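You operate a simulated robot arm through the tools that you are given. There is no shell and no other tool.

The job below is to be done with a simulated two-armed robot. You get a single attempt, and the scene is never put back.

JOB
On the narrow walkway behind the oval lamp port, fold the green cloth in half, so that its two long edges meet.

The check looks at the end state, three seconds after you hand in, the way a careful person would. Anything else that was tipped, shoved, dropped, spilled or broken makes it a failure. Flat cloth is picked up by pressing the open fingertips on it (5 to 10 N) and closing them slowly along it; thin cloth reads only 2 to 8 mm in the jaws.

ROBOT AND FRAMES
Two 6-joint arms with two-finger parallel grippers on one trunk, on a base that moves. Base frame: it is fixed to the floor where the robot stands at the start and does not move with it; the origin is under the middle of the robot, x ahead of it, y to its left, z up. Units: m, degrees, N and s.
The left shoulder is at the start at [0.28, 0.185, 0.755], the right one opposite. With the tool pointing down near the work surface each hand reaches from about 0.5 to 0.92 m from the robot's upright axis, wherever it stands, measured 20 degrees to its own side. Places, roughly: green cloth [1, -3.25, 0.75]; narrow walkway behind the oval lamp port [0.9, -3.4, 0.8]. Payload 1.57 kg a hand.
The TCP of each hand is the grasp point between the finger pads, 0.03 m short of the fingertips. In the tool frame z runs along the fingers and y along their closing line. The gripper opens to 0.08 m. The fingers are 0.017 m wide and 0.012 m thick; the gripper's body (0.04 by 0.082 m) begins 0.08 m behind the TCP.
Orientation is told as [roll, pitch, yaw] about the base's x, y, z axes, in that order, counted from this pose: with the fingers straight down and closing along the base's y, the tool's x points along the base's -x, its y along +y and its z along -z.

CONTROLS
- The arms move only by the tool servo_tool. It takes "left_commands", "right_commands" or both (then of equal length, played together; a hand with none holds still); each is a list that holds one entry, the list of rows, each a list of 7 numbers: the shift along the base's x, y, z in units of 25 mm (1.0 is 25 mm), then the turn, a rotation vector about the base's x, y, z in units of 6 degrees (1.0 is 6 degrees), then the gripper command, from -1 (fully open) to 1 (shut), values between in proportion. In form: [[[dx, dy, dz, wx, wy, wz, hand], ...]]. A call has 1 to 20 rows; each row shifts and turns the commanded pose from where the row before left it. A call with a number of a shift or a turn outside -1 to 1 is refused whole. A row lasts 0.2 s, in which the tool goes at most 0.05 m and 8.6 degrees; a call with a longer step from one row to the next is refused whole, and so is a gripper value outside its range. Where a pose cannot be reached the arm comes as near as it can. A force on the tool above 40 N (or 10 N above the force at the start of the call, whichever is more), or a blocked arm, ends the call early, and 0.2 s more pass. The fingers move at their own pace (about 0.153 m/s each) and stop on an object; they squeeze with about 23 N. The grip force told is the motor's: it shows also when the fingers shut on nothing. Time passes only in rows, and 0.2 s behind the last, so rows that do not move let the fingers close. It gives the time, the measured TCP pose, the force on the tool (base axes), the opening and the grip force at its end, in the units of the frame above (readings bear some noise), with the torque about the TCP (base axes, N m) and any sound that the robot's microphone picked up.
- Cameras (640 x 400 px; columns grow to the right, rows downward): "scene" is now at [0.2457, 0.0001, 1.2312]; the picture's right is [-0.04, -1.00, 0.00], its down [-0.58, 0.02, -0.82] and it looks along [0.82, -0.03, -0.58] (base axes); focal length 271 px, centre (320, 200). "left" rides on the left gripper at [0.072, 0.007, -0.122] in its tool frame; the picture's right is [-0.09, 1.00, 0.00], its down [-0.84, -0.08, -0.54] and it looks along [-0.54, -0.05, 0.84] (tool axes); focal length 238 px, centre (320, 200). "right" rides on the right gripper at [0.072, -0.007, -0.122] in its tool frame; the picture's right is [0.09, 1.00, 0.00], its down [-0.84, 0.08, -0.54] and it looks along [-0.54, 0.05, 0.84] (tool axes); focal length 238 px, centre (320, 200). There is no depth. A picture from a camera that has moved, and an enlarged one, comes with that camera's place and axes in the base frame and with its lens. The place of the scene camera against the robot may be out by one fixed shift of up to 0.025 m in any direction.
- capture(camera): a new picture of that camera. It takes no simulated time.
- lift_body(by): slides the trunk up (or, below 0, down) by that many m; the arms and the scene camera ride with it, the base frame stays. It gives what a move gives, with no picture.
- steer(legs): drives the robot by 1 to 6 legs, each [ahead, turn to the left] in m and degrees, along the robot's own axes; the way and the turn of a leg run together, so that a leg with both is an arc; at most 1.5 m and 180 degrees a leg. The arms and the cameras ride along, it lands a little off, and it stops where it bumps. It gives what a move gives.
- pan_tilt(pan, tilt): turns the head with the scene camera to pan (to the left, within 86 degrees either way) and tilt (down, from -29 to 69), counted from straight ahead of the robot. It gives what a move gives.
- close_up(camera, box): a new picture of the part [left, top, right, bottom] of that camera's present view, enlarged. It takes no simulated time.
- job_done(): hands the job in; it is judged then, once.

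Places have to be worked out from the pictures, the camera data and where the tool is seen. Open the grippers and draw the arms clear of the work before you hand the job in, unless the task says otherwise.

The tools are called as name(argument=value, ...) on one line, values as JSON. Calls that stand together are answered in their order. servo_tool: Moves the arms, as the interface text tells. Its arguments: {"type":"object","properties":{"left_commands":{"type":"array","items":{"type":"array","items":{"type":"array","items":{"type":"number"}}}},"right_commands":{"type":"array","items":{"type":"array","items":{"type":"array","items":{"type":"number"}}}}},"required":[]} The other tools are called the same way: lift_body (by) moves the trunk up or down; steer (legs) drives the base; pan_tilt (pan, tilt) turns the head that bears the scene camera; capture (camera) takes a picture; close_up (camera, box) takes an enlarged picture of a part of a camera's view; job_done () hands the job in.

At the start:

```text
time: 0.0
left_ee_pos: [0.5627, 0.2316, 0.9832]
left_tool_rot: [0.1, 0.0, 0.0]
left_ft_force: [0.6, -0.7, -1.0]
left_wrist_torque: [0.0, -0.01, 0.01]
left_finger_gap: 0.0798
left_finger_force: 0.0
right_ee_pos: [0.5782, -0.1901, 0.9605]
right_tool_rot: [-0.1, 0.0, 0.0]
right_ft_force: [-0.1, -0.3, 0.2]
right_wrist_torque: [-0.01, -0.02, 0.0]
right_finger_gap: 0.08
right_finger_force: 0.1
trunk travel left (down, up): [-0.45, 0.54]
robot x, y, heading: [-0.0, -0.0036, 0.3]
head pan, tilt (commanded): [-2.3, 35.2]
```

scene: 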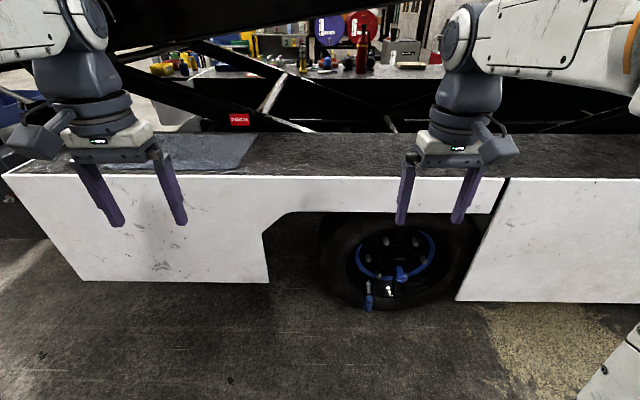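
right: 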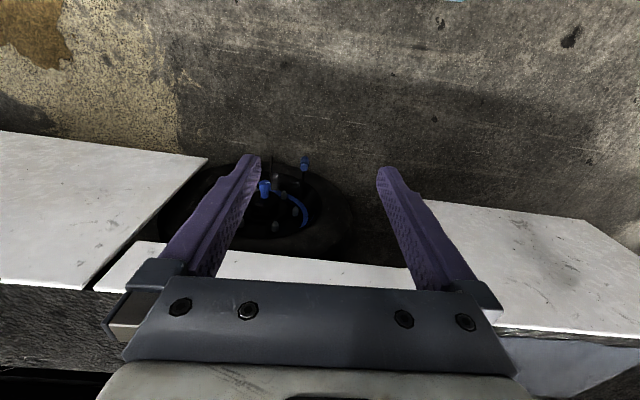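
left: 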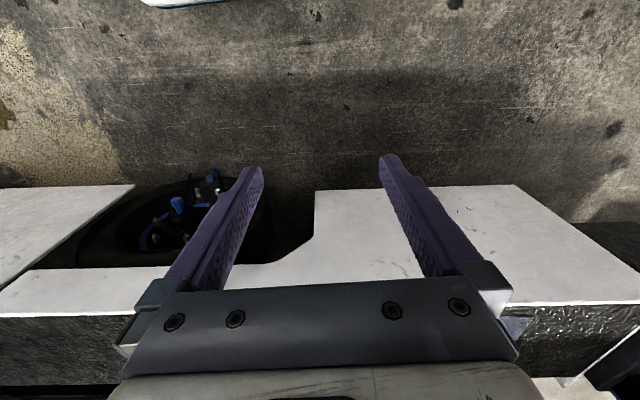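

The scene camera shows a vehicle chassis ahead, with a long side panel. The cloth is about 3.25 m to my right, so I pan the head right to look for it and for a clear path.

pan_tilt(pan=-70, tilt=20)

capture(camera="scene")

```text
time: 1.4
left_ee_pos: [0.5628, 0.2322, 0.9839]
left_tool_rot: [0.0, 0.0, 0.0]
left_ft_force: [0.6, -0.1, -0.7]
left_wrist_torque: [0.0, 0.02, -0.02]
left_finger_gap: 0.08
left_finger_force: 0.1
right_ee_pos: [0.5796, -0.1915, 0.9597]
right_tool_rot: [0.1, 0.0, 0.0]
right_ft_force: [-0.1, 0.4, -0.2]
right_wrist_torque: [-0.04, 0.01, 0.0]
right_finger_gap: 0.0801
right_finger_force: 0.1
trunk travel left (down, up): [-0.45, 0.54]
robot x, y, heading: [0.0033, 0.0032, 0.2]
head pan, tilt (commanded): [-70.0, 20.0]
```

```text
taken
camera scene: at [0.1897, -0.0839, 1.2553], right [-0.94, -0.34, 0.0], down [-0.12, 0.32, -0.94], along [0.32, -0.88, -0.34], focal length 271 px, centre (320, 200)
```

scene: 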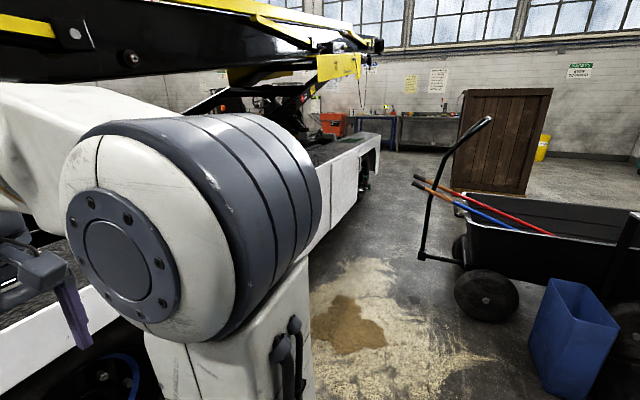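

The aisle runs between the truck's side (front edge near x≈0.85) and a cart, blue bin and cart handle on the right. I take more views of the aisle before driving.

pan_tilt(pan=-86, tilt=35)

capture(camera="scene")

pan_tilt(pan=80, tilt=30)

capture(camera="scene")

```text
time: 2.2
left_ee_pos: [0.5629, 0.2314, 0.983]
left_tool_rot: [0.0, 0.0, 0.1]
left_ft_force: [-0.1, -0.5, 0.4]
left_wrist_torque: [-0.01, 0.01, -0.01]
left_finger_gap: 0.0798
left_finger_force: 0.1
right_ee_pos: [0.5779, -0.1907, 0.9601]
right_tool_rot: [-0.1, 0.0, 0.0]
right_ft_force: [1.0, 0.1, -0.4]
right_wrist_torque: [-0.03, -0.02, -0.01]
right_finger_gap: 0.08
right_finger_force: 0.2
trunk travel left (down, up): [-0.45, 0.54]
robot x, y, heading: [-0.0025, 0.0012, 0.1]
head pan, tilt (commanded): [-85.9, 35.0]
```

```text
taken
camera scene: at [0.1641, -0.0843, 1.2315], right [-1.0, -0.07, 0.0], down [-0.04, 0.57, -0.82], along [0.06, -0.82, -0.57], focal length 271 px, centre (320, 200)
```

scene: 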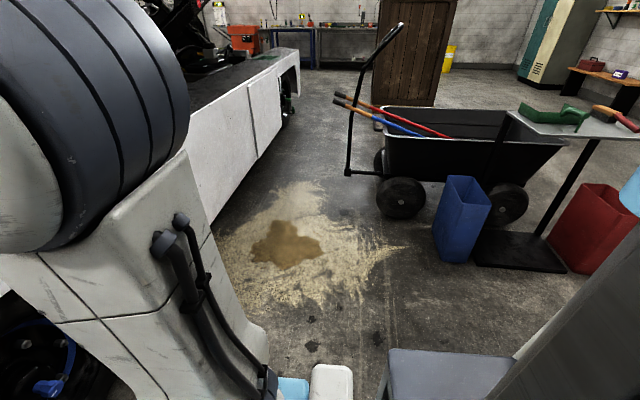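

```text
time: 4.7
left_ee_pos: [0.5634, 0.2318, 0.9839]
left_tool_rot: [0.0, 0.0, 0.0]
left_ft_force: [-0.4, 0.5, 0.3]
left_wrist_torque: [0.01, 0.0, -0.01]
left_finger_gap: 0.0798
left_finger_force: 0.0
right_ee_pos: [0.5793, -0.1898, 0.9606]
right_tool_rot: [0.0, -0.1, 0.0]
right_ft_force: [0.0, 0.1, 0.2]
right_wrist_torque: [-0.03, -0.03, 0.04]
right_finger_gap: 0.08
right_finger_force: 0.1
trunk travel left (down, up): [-0.45, 0.54]
robot x, y, heading: [0.0043, 0.0017, -0.1]
head pan, tilt (commanded): [80.0, 30.0]
```

```text
taken
camera scene: at [0.1735, 0.0927, 1.2392], right [0.98, -0.17, 0.0], down [-0.09, -0.49, -0.87], along [0.15, 0.85, -0.5], focal length 271 px, centre (320, 200)
```

scene: 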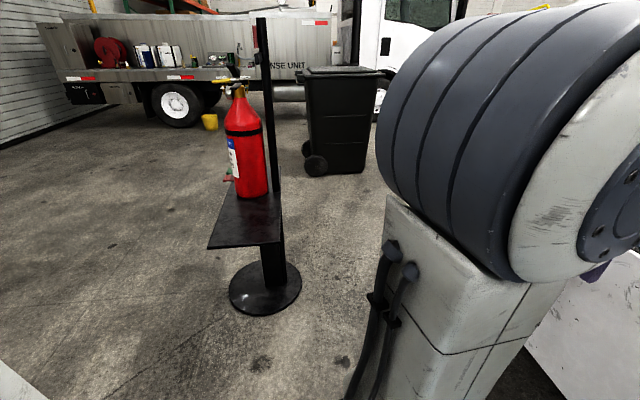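

The extinguisher stand sits about 1.2 m to my left. I look straight down beside the robot to learn how wide the base is, and whether the grey shape by the right side belongs to the robot.

pan_tilt(pan=-86, tilt=65)

capture(camera="scene")

pan_tilt(pan=0, tilt=69)

capture(camera="scene")

```text
time: 7.2
left_ee_pos: [0.5627, 0.2329, 0.984]
left_tool_rot: [0.0, 0.0, -0.1]
left_ft_force: [-0.6, -0.1, 0.4]
left_wrist_torque: [-0.02, 0.0, 0.02]
left_finger_gap: 0.0801
left_finger_force: 0.1
right_ee_pos: [0.5794, -0.1901, 0.96]
right_tool_rot: [0.0, 0.0, 0.0]
right_ft_force: [-0.1, 0.2, -0.6]
right_wrist_torque: [0.01, 0.01, 0.02]
right_finger_gap: 0.0799
right_finger_force: 0.0
trunk travel left (down, up): [-0.45, 0.54]
robot x, y, heading: [-0.0007, 0.0003, -0.2]
head pan, tilt (commanded): [-85.9, 65.0]
```

```text
taken
camera scene: at [0.1621, -0.0569, 1.1916], right [-1.0, -0.07, 0.0], down [-0.06, 0.9, -0.42], along [0.03, -0.42, -0.91], focal length 271 px, centre (320, 200)
```

scene: 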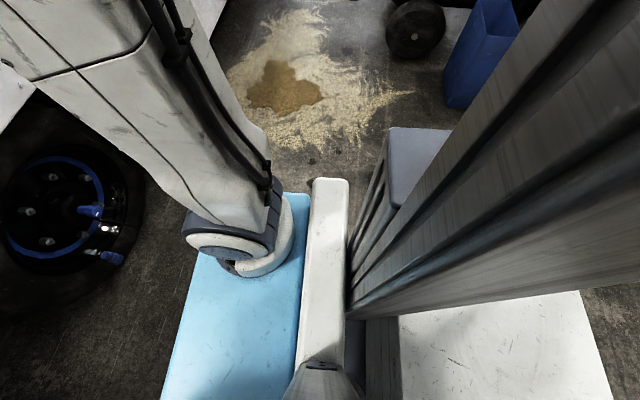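

```text
time: 8.8
left_ee_pos: [0.5627, 0.2331, 0.9836]
left_tool_rot: [0.0, -0.1, 0.0]
left_ft_force: [0.6, 0.0, -0.3]
left_wrist_torque: [-0.03, 0.02, 0.02]
left_finger_gap: 0.08
left_finger_force: 0.2
right_ee_pos: [0.5781, -0.1912, 0.9607]
right_tool_rot: [-0.1, 0.0, 0.0]
right_ft_force: [0.7, 0.6, 0.2]
right_wrist_torque: [-0.03, 0.01, 0.02]
right_finger_gap: 0.0802
right_finger_force: 0.2
trunk travel left (down, up): [-0.45, 0.54]
robot x, y, heading: [-0.001, -0.0041, -0.1]
head pan, tilt (commanded): [0.0, 68.8]
```

```text
taken
camera scene: at [0.2137, 0.0036, 1.1878], right [0.0, -1.0, 0.0], down [-0.93, 0.0, -0.36], along [0.36, 0.0, -0.93], focal length 271 px, centre (320, 200)
```

scene: 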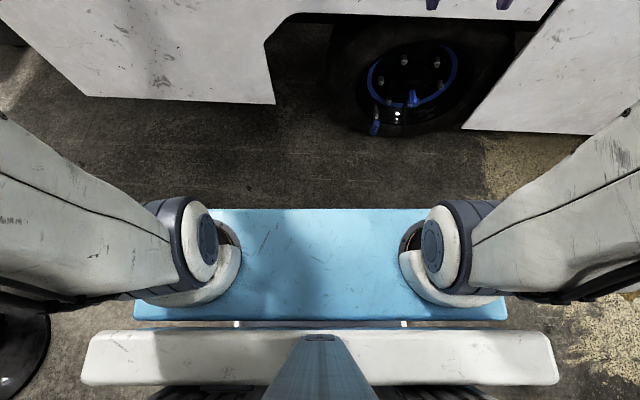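

The base, mast and arm carriage are all the robot's own, about ±0.25 m wide with elbows out to about ±0.5 m. The cart handle stands near [0, -1.8] and reaches z≈1.15. I raise the trunk so the elbows pass over it, and use the lift to measure where the boom and handle are.

lift_body(by=0.3)

pan_tilt(pan=-70, tilt=20)

capture(camera="scene")

pan_tilt(pan=-30, tilt=5)

capture(camera="scene")

```text
time: 11.8
left_ee_pos: [0.5629, 0.2322, 1.2827]
left_tool_rot: [-0.1, 0.0, 0.0]
left_ft_force: [0.1, -0.6, -0.7]
left_wrist_torque: [0.0, 0.0, 0.03]
left_finger_gap: 0.0799
left_finger_force: 0.1
right_ee_pos: [0.5793, -0.19, 1.2598]
right_tool_rot: [0.0, -0.1, -0.1]
right_ft_force: [0.2, 0.0, 0.0]
right_wrist_torque: [0.01, -0.03, 0.01]
right_finger_gap: 0.0799
right_finger_force: 0.1
trunk travel left (down, up): [-0.75, 0.24]
robot x, y, heading: [0.0026, 0.0001, -0.1]
head pan, tilt (commanded): [0.0, 68.8]
```

```text
time: 13.2
left_ee_pos: [0.5632, 0.2323, 1.2833]
left_tool_rot: [0.0, 0.0, 0.0]
left_ft_force: [0.5, -0.2, 0.2]
left_wrist_torque: [-0.01, -0.03, 0.04]
left_finger_gap: 0.0799
left_finger_force: 0.1
right_ee_pos: [0.5793, -0.19, 1.2611]
right_tool_rot: [0.0, 0.0, 0.1]
right_ft_force: [0.2, 0.2, 0.1]
right_wrist_torque: [0.01, 0.0, 0.01]
right_finger_gap: 0.0799
right_finger_force: 0.0
trunk travel left (down, up): [-0.75, 0.24]
robot x, y, heading: [0.0001, 0.003, 0.1]
head pan, tilt (commanded): [-70.0, 20.0]
```

```text
taken
camera scene: at [0.1897, -0.0839, 1.5552], right [-0.94, -0.34, 0.0], down [-0.12, 0.32, -0.94], along [0.32, -0.88, -0.34], focal length 271 px, centre (320, 200)
```

scene: 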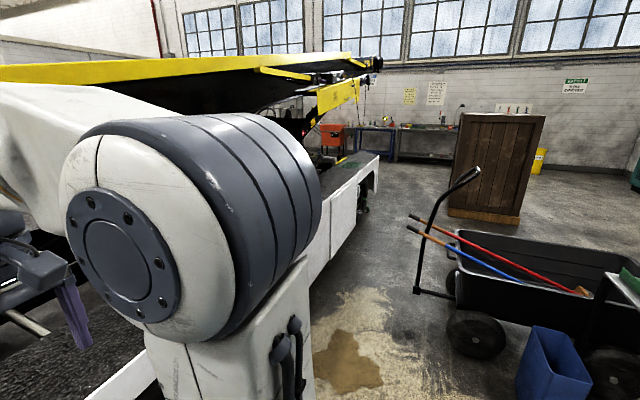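

```text
time: 14.3
left_ee_pos: [0.5641, 0.234, 1.2841]
left_tool_rot: [-0.1, 0.0, 0.0]
left_ft_force: [-0.6, 1.1, 0.4]
left_wrist_torque: [0.01, 0.0, 0.0]
left_finger_gap: 0.08
left_finger_force: 0.0
right_ee_pos: [0.5784, -0.1905, 1.2613]
right_tool_rot: [0.0, 0.0, 0.0]
right_ft_force: [-0.5, -0.4, 0.1]
right_wrist_torque: [0.03, 0.01, 0.02]
right_finger_gap: 0.08
right_finger_force: 0.1
trunk travel left (down, up): [-0.75, 0.24]
robot x, y, heading: [0.0027, -0.0007, -0.1]
head pan, tilt (commanded): [-30.0, 5.0]
```

```text
taken
camera scene: at [0.2373, -0.0424, 1.5796], right [-0.5, -0.87, 0.0], down [-0.08, 0.04, -1.0], along [0.86, -0.5, -0.09], focal length 271 px, centre (320, 200)
```

scene: 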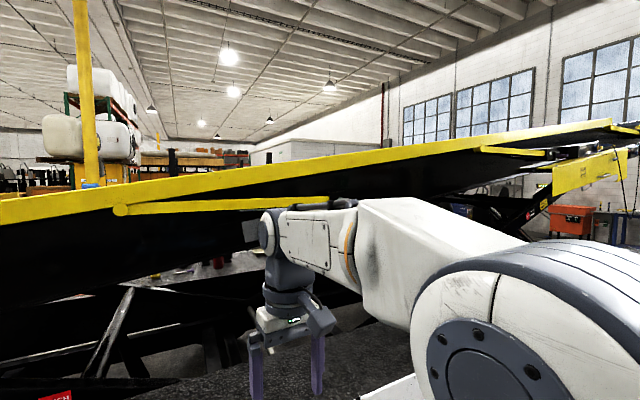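

The truck carries a raised, tilted platform with a yellow edge, ending near [0.9, -4.8, 2.1]. I triangulate the nearer platform edge with a bit more lift to check the left elbow will clear it.

lift_body(by=0.12)

capture(camera="scene")

pan_tilt(pan=0, tilt=20)

capture(camera="scene")

```text
time: 15.8
left_ee_pos: [0.5632, 0.2329, 1.4043]
left_tool_rot: [0.0, 0.0, 0.0]
left_ft_force: [1.0, 0.3, -0.6]
left_wrist_torque: [-0.03, 0.01, 0.01]
left_finger_gap: 0.0797
left_finger_force: 0.0
right_ee_pos: [0.5774, -0.1904, 1.3806]
right_tool_rot: [0.0, 0.0, 0.0]
right_ft_force: [-0.5, 0.6, 0.7]
right_wrist_torque: [-0.02, 0.01, 0.0]
right_finger_gap: 0.0799
right_finger_force: 0.0
trunk travel left (down, up): [-0.87, 0.12]
robot x, y, heading: [0.0001, 0.0042, -0.2]
head pan, tilt (commanded): [-30.0, 5.0]
```

```text
taken
camera scene: at [0.2375, -0.0423, 1.6996], right [-0.5, -0.87, 0.0], down [-0.08, 0.04, -1.0], along [0.86, -0.5, -0.09], focal length 271 px, centre (320, 200)
```

scene: 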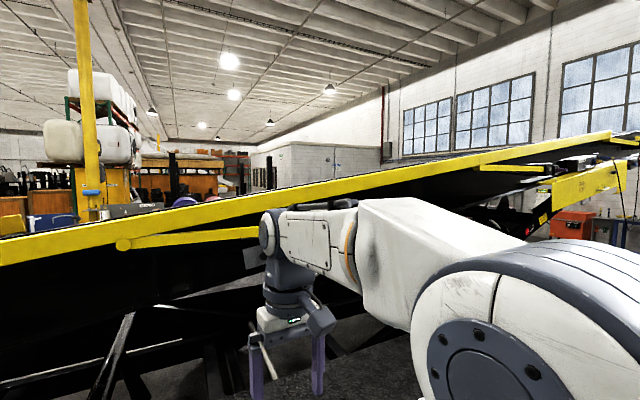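

```text
time: 16.8
left_ee_pos: [0.563, 0.2313, 1.4044]
left_tool_rot: [0.0, 0.0, -0.1]
left_ft_force: [-0.5, 0.6, 0.7]
left_wrist_torque: [0.02, 0.01, -0.03]
left_finger_gap: 0.08
left_finger_force: 0.0
right_ee_pos: [0.5781, -0.1908, 1.3806]
right_tool_rot: [0.1, 0.0, 0.0]
right_ft_force: [0.4, -0.1, 0.2]
right_wrist_torque: [0.01, -0.01, -0.03]
right_finger_gap: 0.0802
right_finger_force: 0.1
trunk travel left (down, up): [-0.87, 0.12]
robot x, y, heading: [0.0011, 0.0026, 0.2]
head pan, tilt (commanded): [0.0, 20.0]
```

```text
taken
camera scene: at [0.2509, 0.0035, 1.6753], right [0.0, -1.0, 0.0], down [-0.34, 0.0, -0.94], along [0.94, 0.0, -0.34], focal length 271 px, centre (320, 200)
```

scene: 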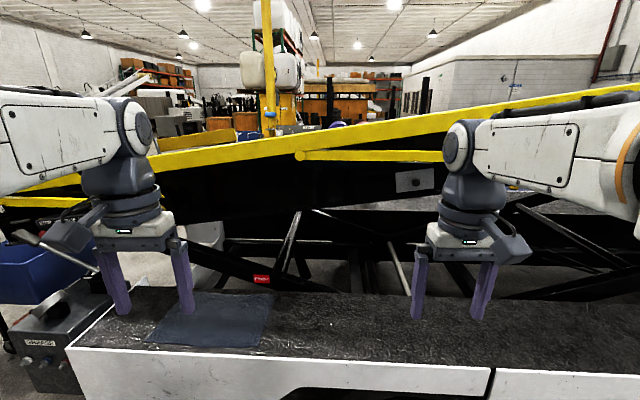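

The platform side is at about x≈1.4 and z≈1.5, so the elbows at x≤1.0 clear it, and the walkway's front edge is near x≈1.05, z≈0.73. I turn right by 70 degrees and look along the aisle.

steer(legs=[[0, -70]])

pan_tilt(pan=0, tilt=25)

capture(camera="scene")

```text
time: 20.2
left_ee_pos: [0.421, -0.4397, 1.4035]
left_tool_rot: [0.0, 0.0, -68.7]
left_ft_force: [-0.4, -0.1, 0.3]
left_wrist_torque: [-0.02, 0.01, 0.01]
left_finger_gap: 0.08
left_finger_force: 0.2
right_ee_pos: [0.0321, -0.6071, 1.3807]
right_tool_rot: [0.0, -0.1, -68.8]
right_ft_force: [-0.1, 0.8, 0.0]
right_wrist_torque: [0.0, -0.01, -0.01]
right_finger_gap: 0.0801
right_finger_force: 0.0
trunk travel left (down, up): [-0.87, 0.12]
robot x, y, heading: [-0.0013, -0.0011, -68.8]
head pan, tilt (commanded): [0.0, 20.0]
```

```text
time: 20.8
left_ee_pos: [0.4217, -0.4397, 1.4041]
left_tool_rot: [0.0, -0.1, -68.8]
left_ft_force: [-0.5, 0.9, 0.3]
left_wrist_torque: [-0.01, 0.0, -0.02]
left_finger_gap: 0.0799
left_finger_force: 0.1
right_ee_pos: [0.0326, -0.6083, 1.3799]
right_tool_rot: [0.0, -0.1, -68.7]
right_ft_force: [0.0, -0.7, 0.2]
right_wrist_torque: [0.02, 0.03, 0.02]
right_finger_gap: 0.0799
right_finger_force: 0.0
trunk travel left (down, up): [-0.87, 0.12]
robot x, y, heading: [-0.0009, 0.0011, -68.9]
head pan, tilt (commanded): [0.0, 25.0]
```

```text
taken
camera scene: at [0.089, -0.2316, 1.6672], right [-0.93, -0.36, 0.0], down [-0.15, 0.39, -0.91], along [0.33, -0.85, -0.42], focal length 271 px, centre (320, 200)
```

scene: 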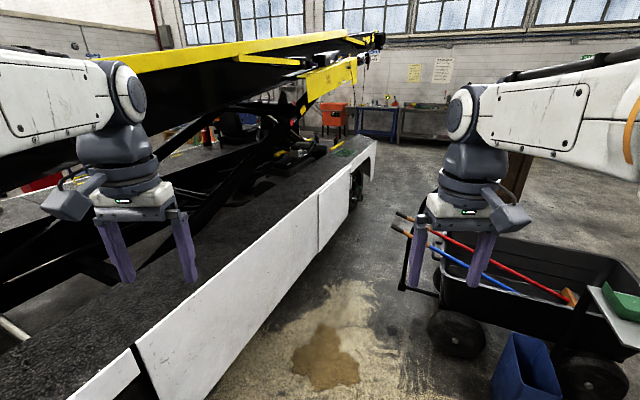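

The truck's front edge runs from about [0.97, -0.6] to [0.85, -4.2], and two poles stick out of the cart to about [0.19, -1.8, 0.79]. I check the base's width by looking down before I choose my lane.

pan_tilt(pan=-80, tilt=68)

capture(camera="scene")

capture(camera="left")

capture(camera="right")

```text
time: 22.4
left_ee_pos: [0.4214, -0.4399, 1.4043]
left_tool_rot: [0.0, -0.1, -68.6]
left_ft_force: [0.9, -0.5, -0.8]
left_wrist_torque: [-0.03, -0.02, -0.02]
left_finger_gap: 0.0799
left_finger_force: 0.1
right_ee_pos: [0.0307, -0.607, 1.3805]
right_tool_rot: [0.0, 0.0, -68.7]
right_ft_force: [-0.7, 0.8, -0.1]
right_wrist_torque: [0.03, -0.01, -0.01]
right_finger_gap: 0.0803
right_finger_force: 0.0
trunk travel left (down, up): [-0.87, 0.12]
robot x, y, heading: [-0.0022, -0.0035, -68.9]
head pan, tilt (commanded): [-80.0, 68.0]
```

```text
taken
camera scene: at [0.007, -0.1752, 1.6085], right [-0.52, 0.85, 0.0], down [0.79, 0.48, -0.37], along [-0.32, -0.19, -0.93], focal length 271 px, centre (320, 200)
```

scene: 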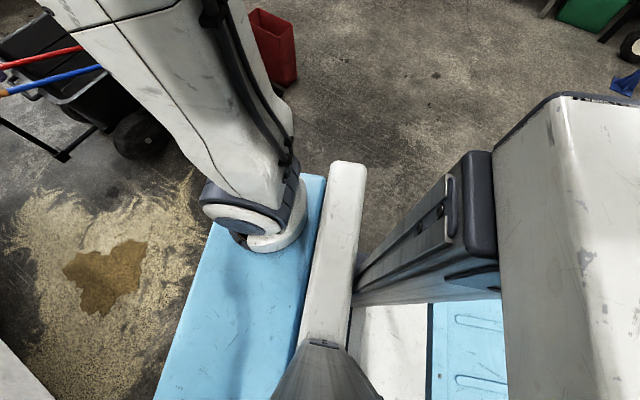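

```text
taken
camera left: at [0.4016, -0.371, 1.5251], right [0.96, 0.28, 0.0], down [0.23, -0.81, 0.54], along [0.15, -0.52, -0.84], focal length 238 px, centre (320, 200)
```

left: 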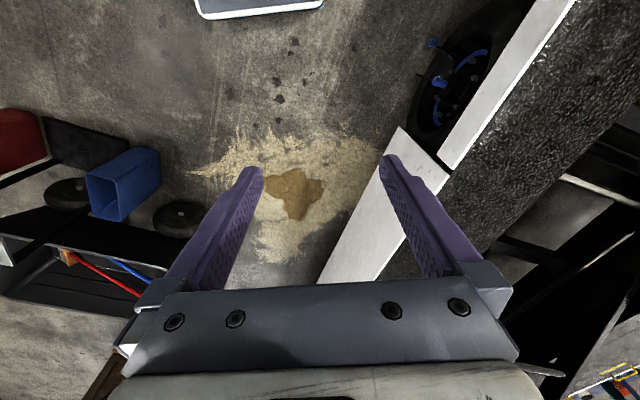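

```text
taken
camera right: at [-0.0003, -0.5427, 1.5015], right [0.89, 0.45, 0.0], down [0.38, -0.75, 0.54], along [0.24, -0.48, -0.84], focal length 238 px, centre (320, 200)
```

right: 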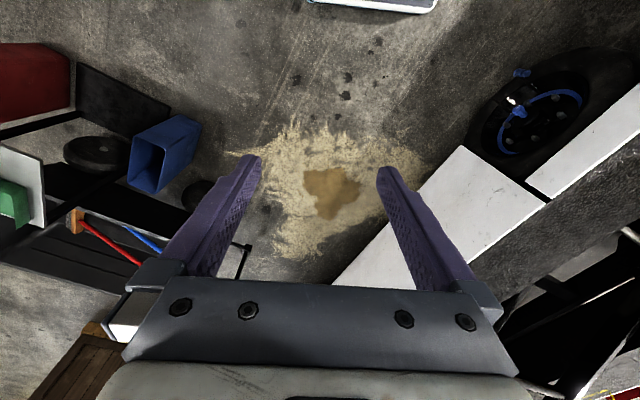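

The base is ±0.25 m wide and reaches 0.34 m ahead, so a lane at x≈0.47 clears both the truck (about x 0.87) and the cart handle. I drive the first part and straighten to heading -90.

steer(legs=[[1.08, 0], [0.4, -21]])

pan_tilt(pan=0, tilt=40)

capture(camera="scene")

capture(camera="right")

capture(camera="left")

```text
time: 30.0
left_ee_pos: [0.7151, -1.9522, 1.4041]
left_tool_rot: [-0.1, 0.0, -89.1]
left_ft_force: [0.2, -0.1, 0.1]
left_wrist_torque: [0.0, 0.0, -0.01]
left_finger_gap: 0.08
left_finger_force: 0.1
right_ee_pos: [0.2939, -1.974, 1.3801]
right_tool_rot: [0.0, 0.0, -89.0]
right_ft_force: [-0.2, 0.1, -0.1]
right_wrist_torque: [0.0, 0.01, 0.03]
right_finger_gap: 0.0799
right_finger_force: 0.0
trunk travel left (down, up): [-0.87, 0.12]
robot x, y, heading: [0.4743, -1.3935, -89.1]
head pan, tilt (commanded): [-80.0, 68.0]
```

```text
time: 31.5
left_ee_pos: [0.717, -1.9528, 1.4034]
left_tool_rot: [0.0, 0.0, -89.2]
left_ft_force: [0.0, 0.1, -1.1]
left_wrist_torque: [-0.01, 0.03, -0.02]
left_finger_gap: 0.08
left_finger_force: 0.1
right_ee_pos: [0.2934, -1.9748, 1.3796]
right_tool_rot: [0.0, 0.0, -89.1]
right_ft_force: [0.3, -0.3, -0.1]
right_wrist_torque: [-0.03, 0.02, 0.0]
right_finger_gap: 0.0801
right_finger_force: 0.0
trunk travel left (down, up): [-0.87, 0.12]
robot x, y, heading: [0.4722, -1.3957, -89.0]
head pan, tilt (commanded): [0.0, 40.0]
```

```text
taken
camera scene: at [0.4756, -1.635, 1.6439], right [-1.0, -0.01, 0.0], down [-0.01, 0.64, -0.77], along [0.01, -0.77, -0.64], focal length 271 px, centre (320, 200)
```

scene: 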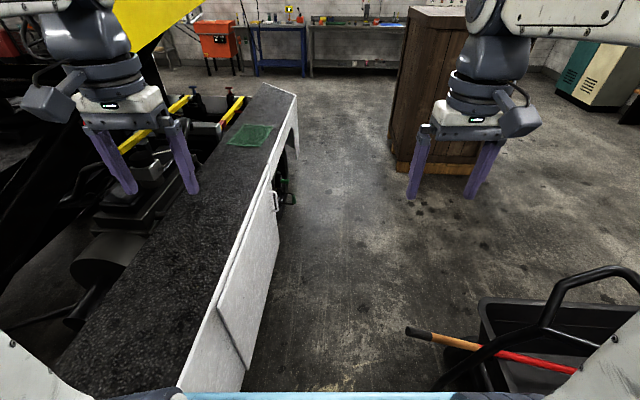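

```text
taken
camera right: at [0.2851, -1.9024, 1.5015], right [0.99, 0.11, 0.0], down [0.09, -0.84, 0.54], along [0.06, -0.54, -0.84], focal length 238 px, centre (320, 200)
```

right: 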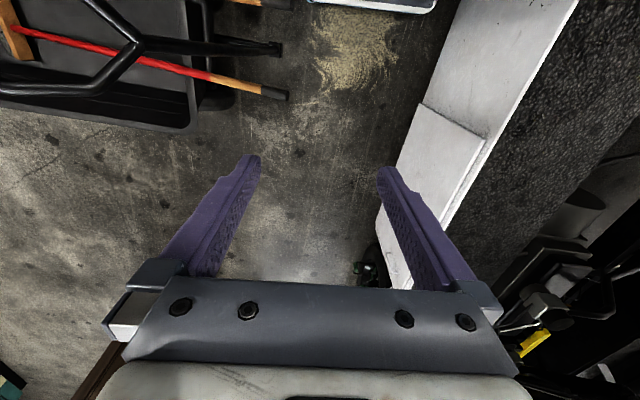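

```text
taken
camera left: at [0.7219, -1.8807, 1.5251], right [1.0, -0.08, 0.0], down [-0.06, -0.84, 0.54], along [-0.04, -0.54, -0.84], focal length 238 px, centre (320, 200)
```

left: 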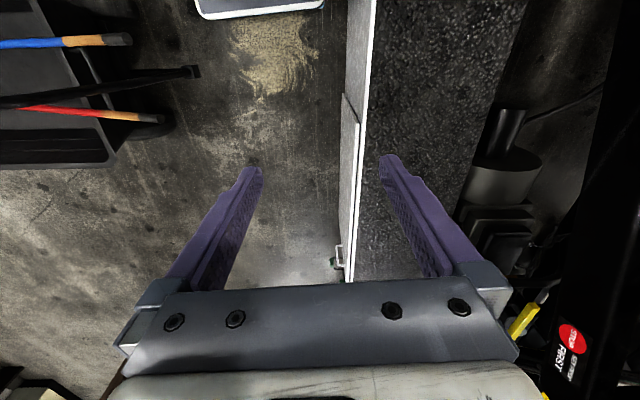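

The green cloth lies on the walkway at about [1.02, -3.48]. I zoom in on it.

close_up(camera="scene", box=[180, 70, 320, 200])

```text
3.08 times, centred on (250, 135) of scene
camera zoom: at [0.4756, -1.635, 1.6439], right [-1.0, -0.01, 0.0], down [-0.01, 0.64, -0.77], along [0.01, -0.77, -0.64], focal length 833 px, centre (535, 400)
```

zoom: 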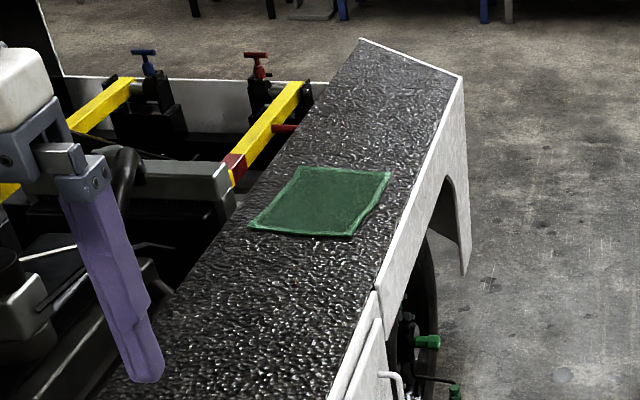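

The cloth is about 0.32 × 0.24 m, with its long edges roughly along y and slanted a few degrees like the truck edge. I drive straight past the cart, then ease away from the truck to about [0.32, -3.45] so there is room to turn.

steer(legs=[[0.95, -1], [0.3, -9.5], [0.82, 0]])

pan_tilt(pan=60, tilt=50)

capture(camera="scene")

capture(camera="left")

```text
time: 42.0
left_ee_pos: [0.4327, -4.0262, 1.4041]
left_tool_rot: [0.0, -0.1, -100.0]
left_ft_force: [-0.3, -0.7, 0.4]
left_wrist_torque: [-0.02, 0.03, 0.03]
left_finger_gap: 0.0801
left_finger_force: 0.1
right_ee_pos: [0.0148, -3.9663, 1.3816]
right_tool_rot: [0.0, 0.0, -100.0]
right_ft_force: [-0.3, -0.5, 0.0]
right_wrist_torque: [-0.03, -0.02, -0.03]
right_finger_gap: 0.08
right_finger_force: 0.0
trunk travel left (down, up): [-0.87, 0.12]
robot x, y, heading: [0.3025, -3.4289, -99.8]
head pan, tilt (commanded): [0.0, 40.0]
```

```text
time: 43.3
left_ee_pos: [0.4325, -4.0252, 1.4048]
left_tool_rot: [0.0, 0.0, -100.0]
left_ft_force: [-1.9, 0.0, 0.5]
left_wrist_torque: [0.0, -0.04, 0.01]
left_finger_gap: 0.0801
left_finger_force: 0.1
right_ee_pos: [0.0138, -3.9662, 1.3806]
right_tool_rot: [-0.1, 0.0, -100.1]
right_ft_force: [-0.1, -0.2, 0.8]
right_wrist_torque: [0.04, -0.02, -0.01]
right_finger_gap: 0.0801
right_finger_force: 0.0
trunk travel left (down, up): [-0.87, 0.12]
robot x, y, heading: [0.3046, -3.4341, -100.0]
head pan, tilt (commanded): [60.0, 50.0]
```

```text
taken
camera scene: at [0.3304, -3.6341, 1.6297], right [-0.64, -0.76, 0.0], down [-0.59, 0.49, -0.64], along [0.49, -0.41, -0.77], focal length 271 px, centre (320, 200)
```

scene: 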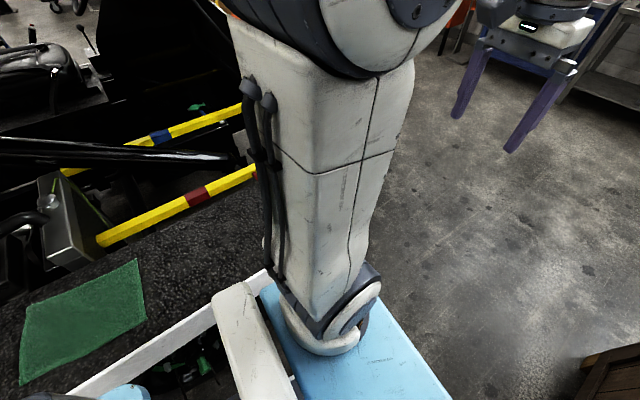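

```text
taken
camera left: at [0.4524, -3.9558, 1.5251], right [0.96, -0.26, 0.0], down [-0.22, -0.81, 0.54], along [-0.14, -0.52, -0.84], focal length 238 px, centre (320, 200)
```

left: 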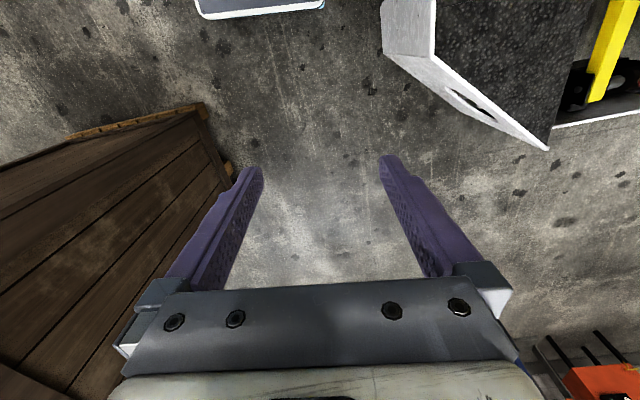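

I am at [0.30, -3.43], clear of the cabinet corner at about [-0.29, -4.05] and with about 6 cm between base corner and truck when turning. I turn left to face the walkway.

steer(legs=[[0, 95]])

pan_tilt(pan=0, tilt=50)

capture(camera="scene")

capture(camera="left")

capture(camera="right")

```text
time: 46.4
left_ee_pos: [0.893, -3.5804, 1.4031]
left_tool_rot: [-0.1, 0.0, -36.2]
left_ft_force: [0.6, 0.6, 0.0]
left_wrist_torque: [-0.02, -0.03, -0.01]
left_finger_gap: 0.08
left_finger_force: 0.1
right_ee_pos: [0.6544, -3.931, 1.381]
right_tool_rot: [0.0, 0.0, -36.3]
right_ft_force: [-0.9, 0.8, 0.3]
right_wrist_torque: [-0.01, -0.01, -0.02]
right_finger_gap: 0.0801
right_finger_force: 0.0
trunk travel left (down, up): [-0.87, 0.12]
robot x, y, heading: [0.3001, -3.4376, -36.9]
head pan, tilt (commanded): [60.0, 50.0]
stopped in leg 1: the robot was blocked; the commanded pose is now the measured one
```

```text
time: 47.7
left_ee_pos: [0.8943, -3.5817, 1.4031]
left_tool_rot: [0.0, 0.1, -36.4]
left_ft_force: [0.1, 0.4, 1.1]
left_wrist_torque: [-0.02, 0.02, -0.01]
left_finger_gap: 0.08
left_finger_force: 0.0
right_ee_pos: [0.656, -3.9319, 1.3814]
right_tool_rot: [0.0, 0.0, -36.4]
right_ft_force: [0.6, -0.6, 0.3]
right_wrist_torque: [-0.01, 0.0, 0.0]
right_finger_gap: 0.08
right_finger_force: 0.0
trunk travel left (down, up): [-0.87, 0.12]
robot x, y, heading: [0.2979, -3.4375, -36.8]
head pan, tilt (commanded): [0.0, 50.0]
```

```text
taken
camera scene: at [0.4889, -3.5754, 1.6297], right [-0.6, -0.8, 0.0], down [-0.61, 0.46, -0.64], along [0.52, -0.38, -0.77], focal length 271 px, centre (320, 200)
```

scene: 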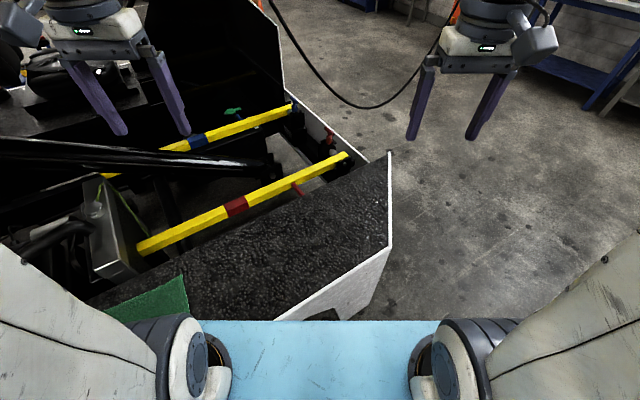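

```text
taken
camera left: at [0.8403, -3.5339, 1.5249], right [0.66, 0.75, 0.0], down [0.63, -0.56, 0.54], along [0.4, -0.36, -0.84], focal length 238 px, centre (320, 200)
```

left: 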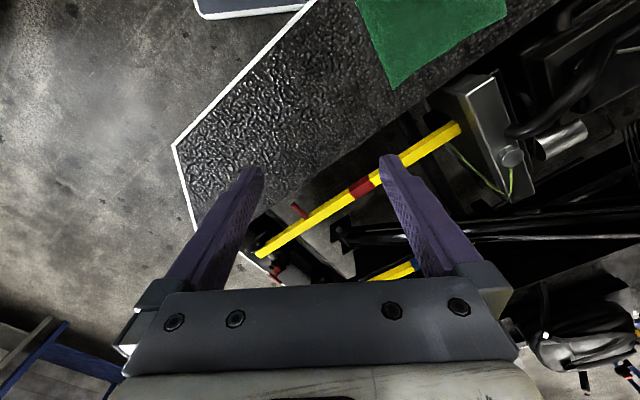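

```text
taken
camera right: at [0.593, -3.8935, 1.5019], right [0.52, 0.86, 0.0], down [0.72, -0.43, 0.54], along [0.46, -0.28, -0.84], focal length 238 px, centre (320, 200)
```

right: 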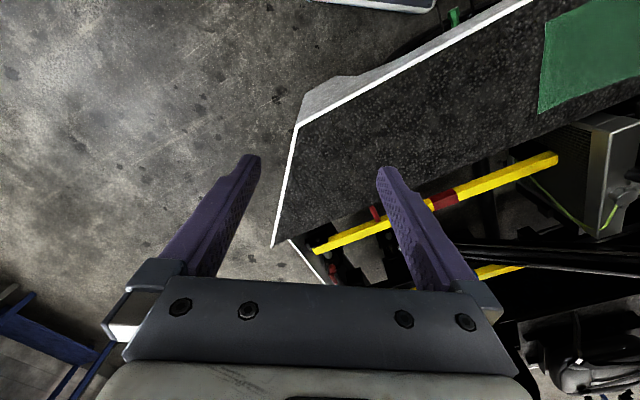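

The turn was blocked at heading -37. I look at the left arm and overhead structure, and down at the base's front left corner, to see what it touched.

pan_tilt(pan=45, tilt=0)

capture(camera="scene")

pan_tilt(pan=50, tilt=65)

capture(camera="scene")

pan_tilt(pan=86, tilt=10)

capture(camera="scene")

```text
time: 48.9
left_ee_pos: [0.8934, -3.5821, 1.4031]
left_tool_rot: [0.0, 0.1, -36.4]
left_ft_force: [-0.4, -0.4, 0.1]
left_wrist_torque: [0.02, -0.02, 0.04]
left_finger_gap: 0.0803
left_finger_force: 0.0
right_ee_pos: [0.6566, -3.9301, 1.3796]
right_tool_rot: [0.0, 0.0, -36.3]
right_ft_force: [-0.2, 0.3, 0.4]
right_wrist_torque: [-0.02, 0.03, 0.0]
right_finger_gap: 0.08
right_finger_force: 0.1
trunk travel left (down, up): [-0.87, 0.12]
robot x, y, heading: [0.3022, -3.4376, -36.6]
head pan, tilt (commanded): [45.0, 0.0]
```

```text
taken
camera scene: at [0.5162, -3.5165, 1.7075], right [0.14, -0.99, 0.0], down [0.0, 0.0, -1.0], along [0.99, 0.14, 0.0], focal length 271 px, centre (320, 200)
```

scene: 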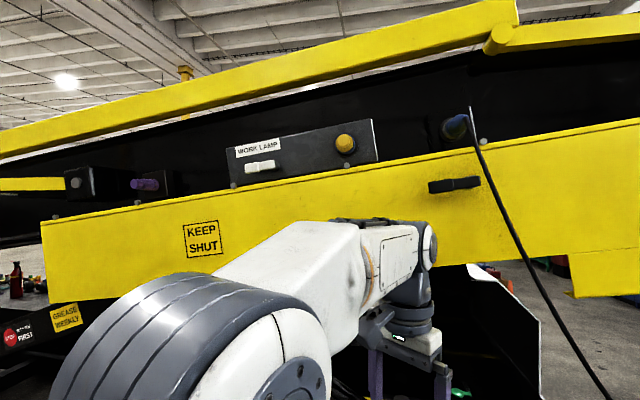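

```text
time: 50.3
left_ee_pos: [0.8936, -3.5818, 1.4038]
left_tool_rot: [0.0, 0.1, -36.4]
left_ft_force: [-0.4, 0.9, -0.3]
left_wrist_torque: [0.02, 0.0, 0.02]
left_finger_gap: 0.0801
left_finger_force: 0.0
right_ee_pos: [0.6553, -3.9317, 1.381]
right_tool_rot: [0.0, 0.0, -36.3]
right_ft_force: [-0.4, -0.1, 0.4]
right_wrist_torque: [0.02, 0.03, 0.0]
right_finger_gap: 0.08
right_finger_force: 0.0
trunk travel left (down, up): [-0.87, 0.12]
robot x, y, heading: [0.304, -3.4369, -36.6]
head pan, tilt (commanded): [50.0, 65.0]
```

```text
taken
camera scene: at [0.4862, -3.5154, 1.6116], right [0.23, -0.97, 0.0], down [-0.88, -0.21, -0.42], along [0.41, 0.1, -0.91], focal length 271 px, centre (320, 200)
```

scene: 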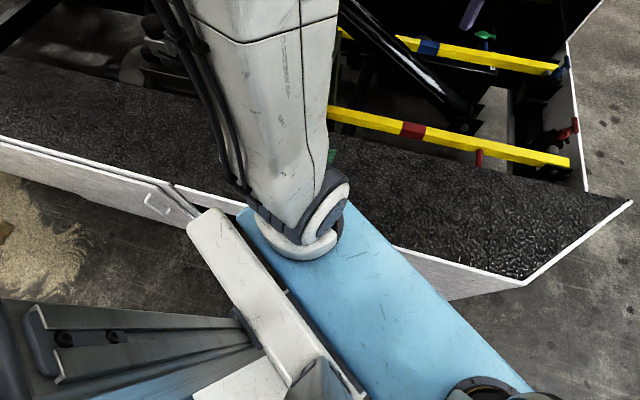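

```text
time: 51.5
left_ee_pos: [0.8932, -3.5815, 1.4034]
left_tool_rot: [-0.1, 0.0, -36.4]
left_ft_force: [-0.3, -0.3, 0.6]
left_wrist_torque: [0.01, 0.0, -0.01]
left_finger_gap: 0.08
left_finger_force: 0.1
right_ee_pos: [0.6556, -3.9307, 1.38]
right_tool_rot: [0.1, -0.1, -36.4]
right_ft_force: [-0.4, -0.1, 0.5]
right_wrist_torque: [0.0, 0.01, 0.0]
right_finger_gap: 0.0802
right_finger_force: 0.0
trunk travel left (down, up): [-0.87, 0.12]
robot x, y, heading: [0.3035, -3.436, -36.7]
head pan, tilt (commanded): [85.9, 10.0]
```

```text
taken
camera scene: at [0.4878, -3.459, 1.6915], right [0.76, -0.65, 0.0], down [-0.11, -0.13, -0.98], along [0.64, 0.75, -0.17], focal length 271 px, centre (320, 200)
```

scene: 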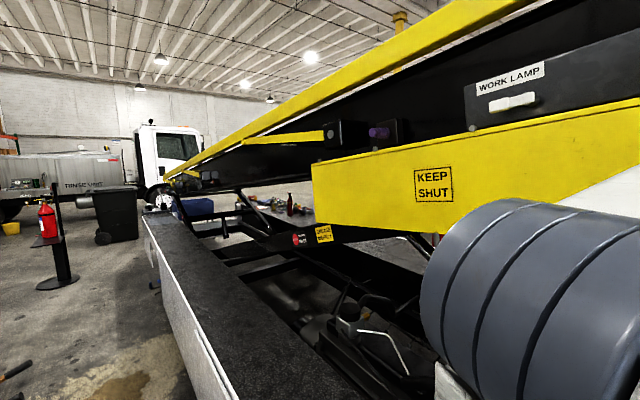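

The base's front left corner came right up to the truck edge and the green valve by the wheel, and the yellow "KEEP SHUT" panel is also not far from the left elbow. I back off 7 cm along my heading, then finish the turn to about -8 degrees, in line with the cloth.

steer(legs=[[-0.08, 0], [0, 29]])

pan_tilt(pan=0, tilt=50)

capture(camera="scene")

capture(camera="left")

capture(camera="right")

```text
time: 54.0
left_ee_pos: [0.8247, -3.2288, 1.4048]
left_tool_rot: [-0.1, 0.1, -7.5]
left_ft_force: [0.0, -0.3, -0.6]
left_wrist_torque: [0.0, -0.01, 0.02]
left_finger_gap: 0.0799
left_finger_force: 0.0
right_ee_pos: [0.7859, -3.6509, 1.382]
right_tool_rot: [-0.1, 0.0, -7.5]
right_ft_force: [0.1, -0.2, 0.6]
right_wrist_torque: [0.01, -0.02, -0.03]
right_finger_gap: 0.0798
right_finger_force: 0.0
trunk travel left (down, up): [-0.87, 0.12]
robot x, y, heading: [0.237, -3.3877, -7.7]
head pan, tilt (commanded): [85.9, 10.0]
```

```text
time: 55.6
left_ee_pos: [0.8252, -3.2285, 1.4029]
left_tool_rot: [0.0, 0.2, -7.5]
left_ft_force: [-0.5, -0.4, 0.3]
left_wrist_torque: [-0.05, -0.05, 0.02]
left_finger_gap: 0.0799
left_finger_force: 0.0
right_ee_pos: [0.7861, -3.6499, 1.3807]
right_tool_rot: [0.0, 0.0, -7.5]
right_ft_force: [0.8, 1.3, -0.5]
right_wrist_torque: [0.02, -0.01, 0.0]
right_finger_gap: 0.0801
right_finger_force: 0.1
trunk travel left (down, up): [-0.87, 0.12]
robot x, y, heading: [0.2352, -3.3887, -7.6]
head pan, tilt (commanded): [0.0, 50.0]
```

```text
taken
camera scene: at [0.4693, -3.4171, 1.6297], right [-0.13, -0.99, 0.0], down [-0.76, 0.1, -0.64], along [0.64, -0.09, -0.77], focal length 271 px, centre (320, 200)
```

scene: 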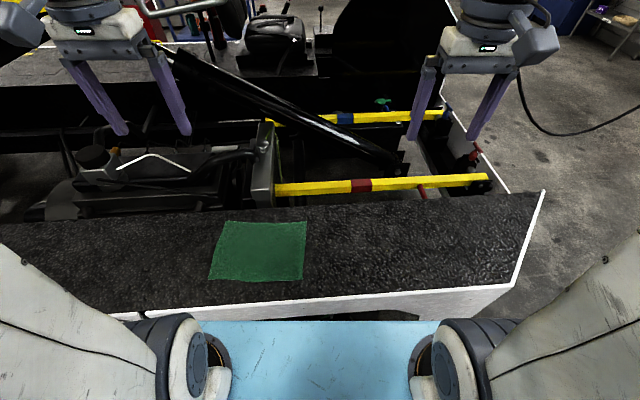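

```text
taken
camera left: at [0.7552, -3.213, 1.5249], right [0.22, 0.98, 0.0], down [0.82, -0.19, 0.54], along [0.53, -0.12, -0.84], focal length 238 px, centre (320, 200)
```

left: 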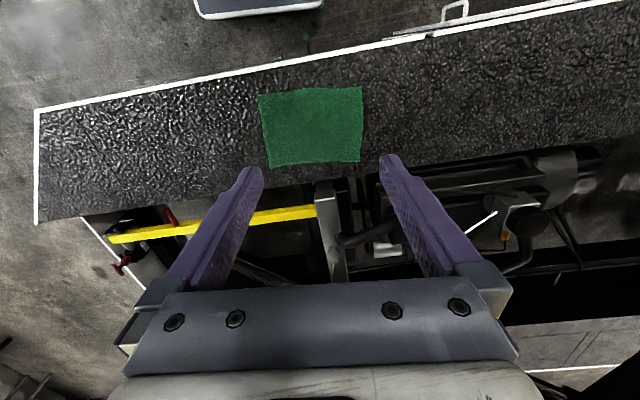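

```text
taken
camera right: at [0.7131, -3.6468, 1.5019], right [0.04, 1.0, 0.0], down [0.84, -0.03, 0.54], along [0.54, -0.02, -0.84], focal length 238 px, centre (320, 200)
```

right: 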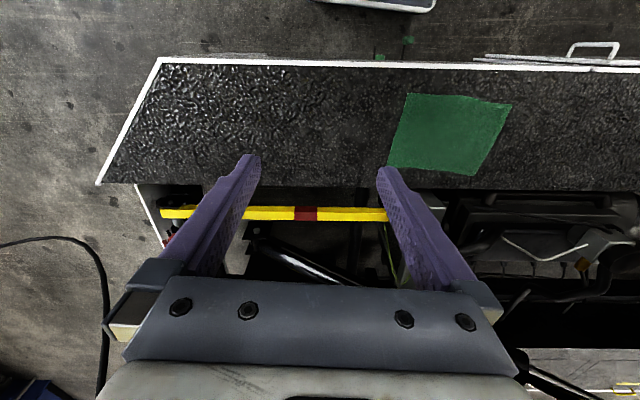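

The cloth is now straight ahead and seen by all three cameras. I enlarge the wrist views to fix its corners.

close_up(camera="left", box=[240, 70, 384, 180])

close_up(camera="right", box=[376, 80, 520, 190])

close_up(camera="scene", box=[190, 200, 330, 300])

```text
3.64 times, centred on (312, 125) of left
camera zoom: at [0.7552, -3.213, 1.5249], right [0.22, 0.98, 0.0], down [0.82, -0.19, 0.54], along [0.53, -0.12, -0.84], focal length 867 px, centre (349, 473)
```

zoom: 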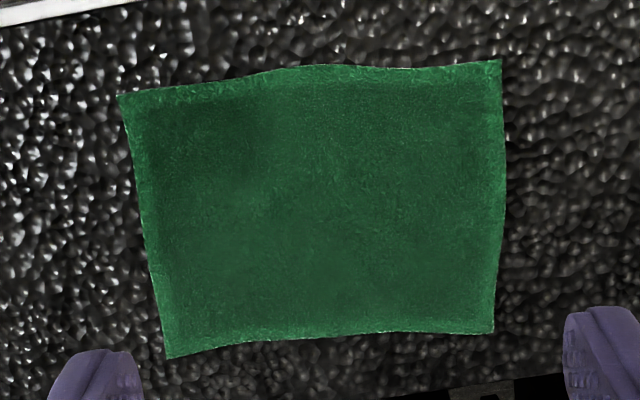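

```text
3.64 times, centred on (448, 135) of right
camera zoom: at [0.7131, -3.6468, 1.5019], right [0.04, 1.0, 0.0], down [0.84, -0.03, 0.54], along [0.54, -0.02, -0.84], focal length 867 px, centre (-146, 436)
```

zoom: 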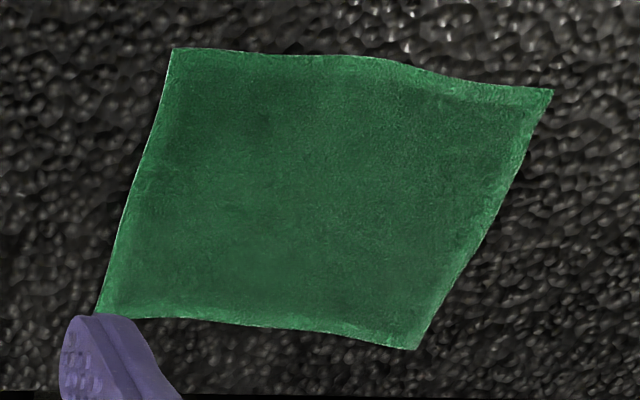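

```text
4.00 times, centred on (260, 250) of scene
camera zoom: at [0.4693, -3.4171, 1.6297], right [-0.13, -0.99, 0.0], down [-0.76, 0.1, -0.64], along [0.64, -0.09, -0.77], focal length 1083 px, centre (560, 0)
```

zoom: 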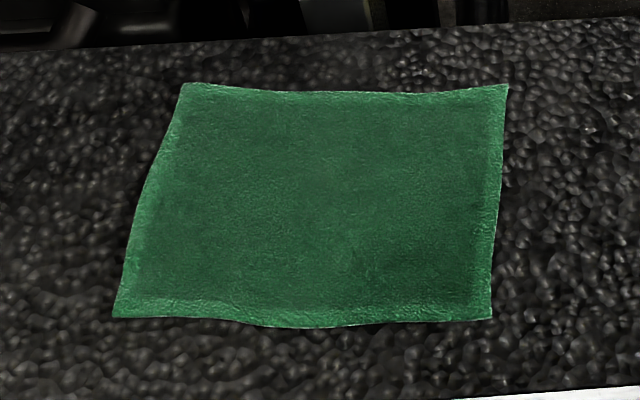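

Triangulating both wrist views puts the cloth surface at z≈0.803. The corners are near-right [0.833, -3.413], near-left [0.874, -3.121], far-left [1.097, -3.155] and far-right [1.049, -3.448], so the cloth is 0.296 × 0.222 m and yawed about -8.8°. It lies 0.2 m left of my centreline, so I shuffle the base left with a back-and-forward move.

steer(legs=[[0, -30], [-0.4, 0], [0, 29.5], [0.36, 0]])

capture(camera="scene")

```text
time: 62.9
left_ee_pos: [0.8695, -3.0416, 1.4042]
left_tool_rot: [0.0, 0.1, -7.9]
left_ft_force: [0.0, -0.7, 0.1]
left_wrist_torque: [0.03, 0.0, -0.02]
left_finger_gap: 0.0799
left_finger_force: 0.1
right_ee_pos: [0.8278, -3.4632, 1.3807]
right_tool_rot: [0.0, -0.1, -7.9]
right_ft_force: [0.5, 0.7, -0.3]
right_wrist_torque: [0.0, 0.03, 0.02]
right_finger_gap: 0.08
right_finger_force: 0.0
trunk travel left (down, up): [-0.87, 0.12]
robot x, y, heading: [0.2791, -3.1938, -8.1]
head pan, tilt (commanded): [0.0, 50.0]
```

```text
taken
camera scene: at [0.5133, -3.227, 1.6297], right [-0.14, -0.99, 0.0], down [-0.76, 0.11, -0.64], along [0.64, -0.09, -0.77], focal length 271 px, centre (320, 200)
```

scene: 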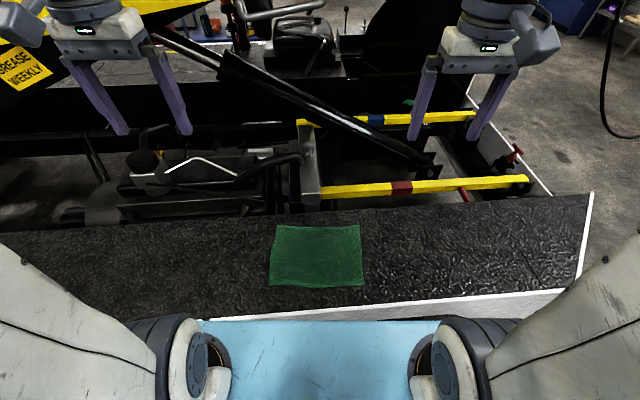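

The cloth is now centred ahead, with the robot at [0.279, -3.194] and heading -8.1. I lower the trunk by 0.27 so the hands come nearer the work while the elbows stay above the walkway.

lift_body(by=-0.27)

capture(camera="scene")

capture(camera="left")

capture(camera="right")

```text
time: 65.7
left_ee_pos: [0.8695, -3.0411, 1.1324]
left_tool_rot: [0.0, 0.1, -7.8]
left_ft_force: [0.0, 0.5, -0.1]
left_wrist_torque: [-0.03, 0.0, -0.03]
left_finger_gap: 0.0801
left_finger_force: 0.1
right_ee_pos: [0.8277, -3.4639, 1.1116]
right_tool_rot: [0.1, 0.0, -7.9]
right_ft_force: [-0.1, 0.2, -0.4]
right_wrist_torque: [-0.02, 0.0, 0.01]
right_finger_gap: 0.0799
right_finger_force: 0.1
trunk travel left (down, up): [-0.6, 0.39]
robot x, y, heading: [0.279, -3.1979, -8.0]
head pan, tilt (commanded): [0.0, 50.0]
```

```text
taken
camera scene: at [0.5134, -3.2271, 1.3598], right [-0.14, -0.99, 0.0], down [-0.76, 0.11, -0.64], along [0.64, -0.09, -0.77], focal length 271 px, centre (320, 200)
```

scene: 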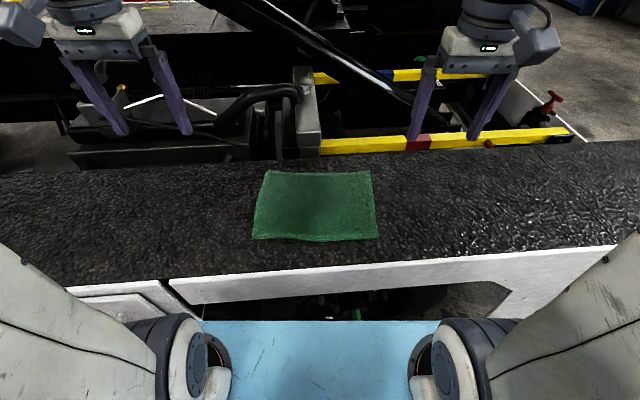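

```text
taken
camera left: at [0.8011, -3.0259, 1.2549], right [0.23, 0.97, 0.0], down [0.82, -0.19, 0.54], along [0.53, -0.12, -0.84], focal length 238 px, centre (320, 200)
```

left: 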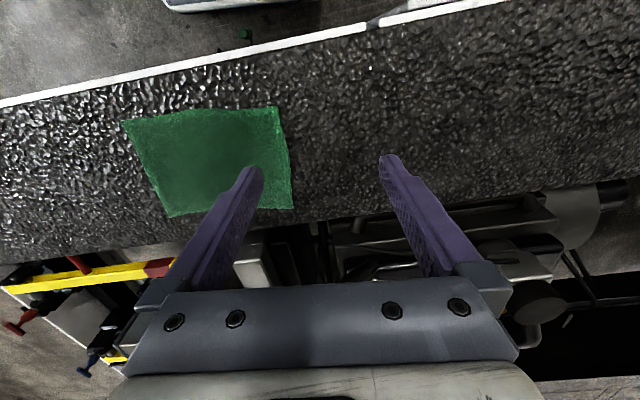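

```text
taken
camera right: at [0.7553, -3.4593, 1.232], right [0.05, 1.0, 0.0], down [0.84, -0.04, 0.54], along [0.54, -0.02, -0.84], focal length 238 px, centre (320, 200)
```

right: 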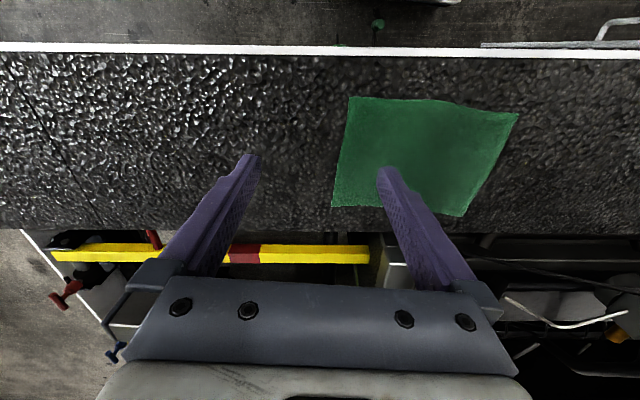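

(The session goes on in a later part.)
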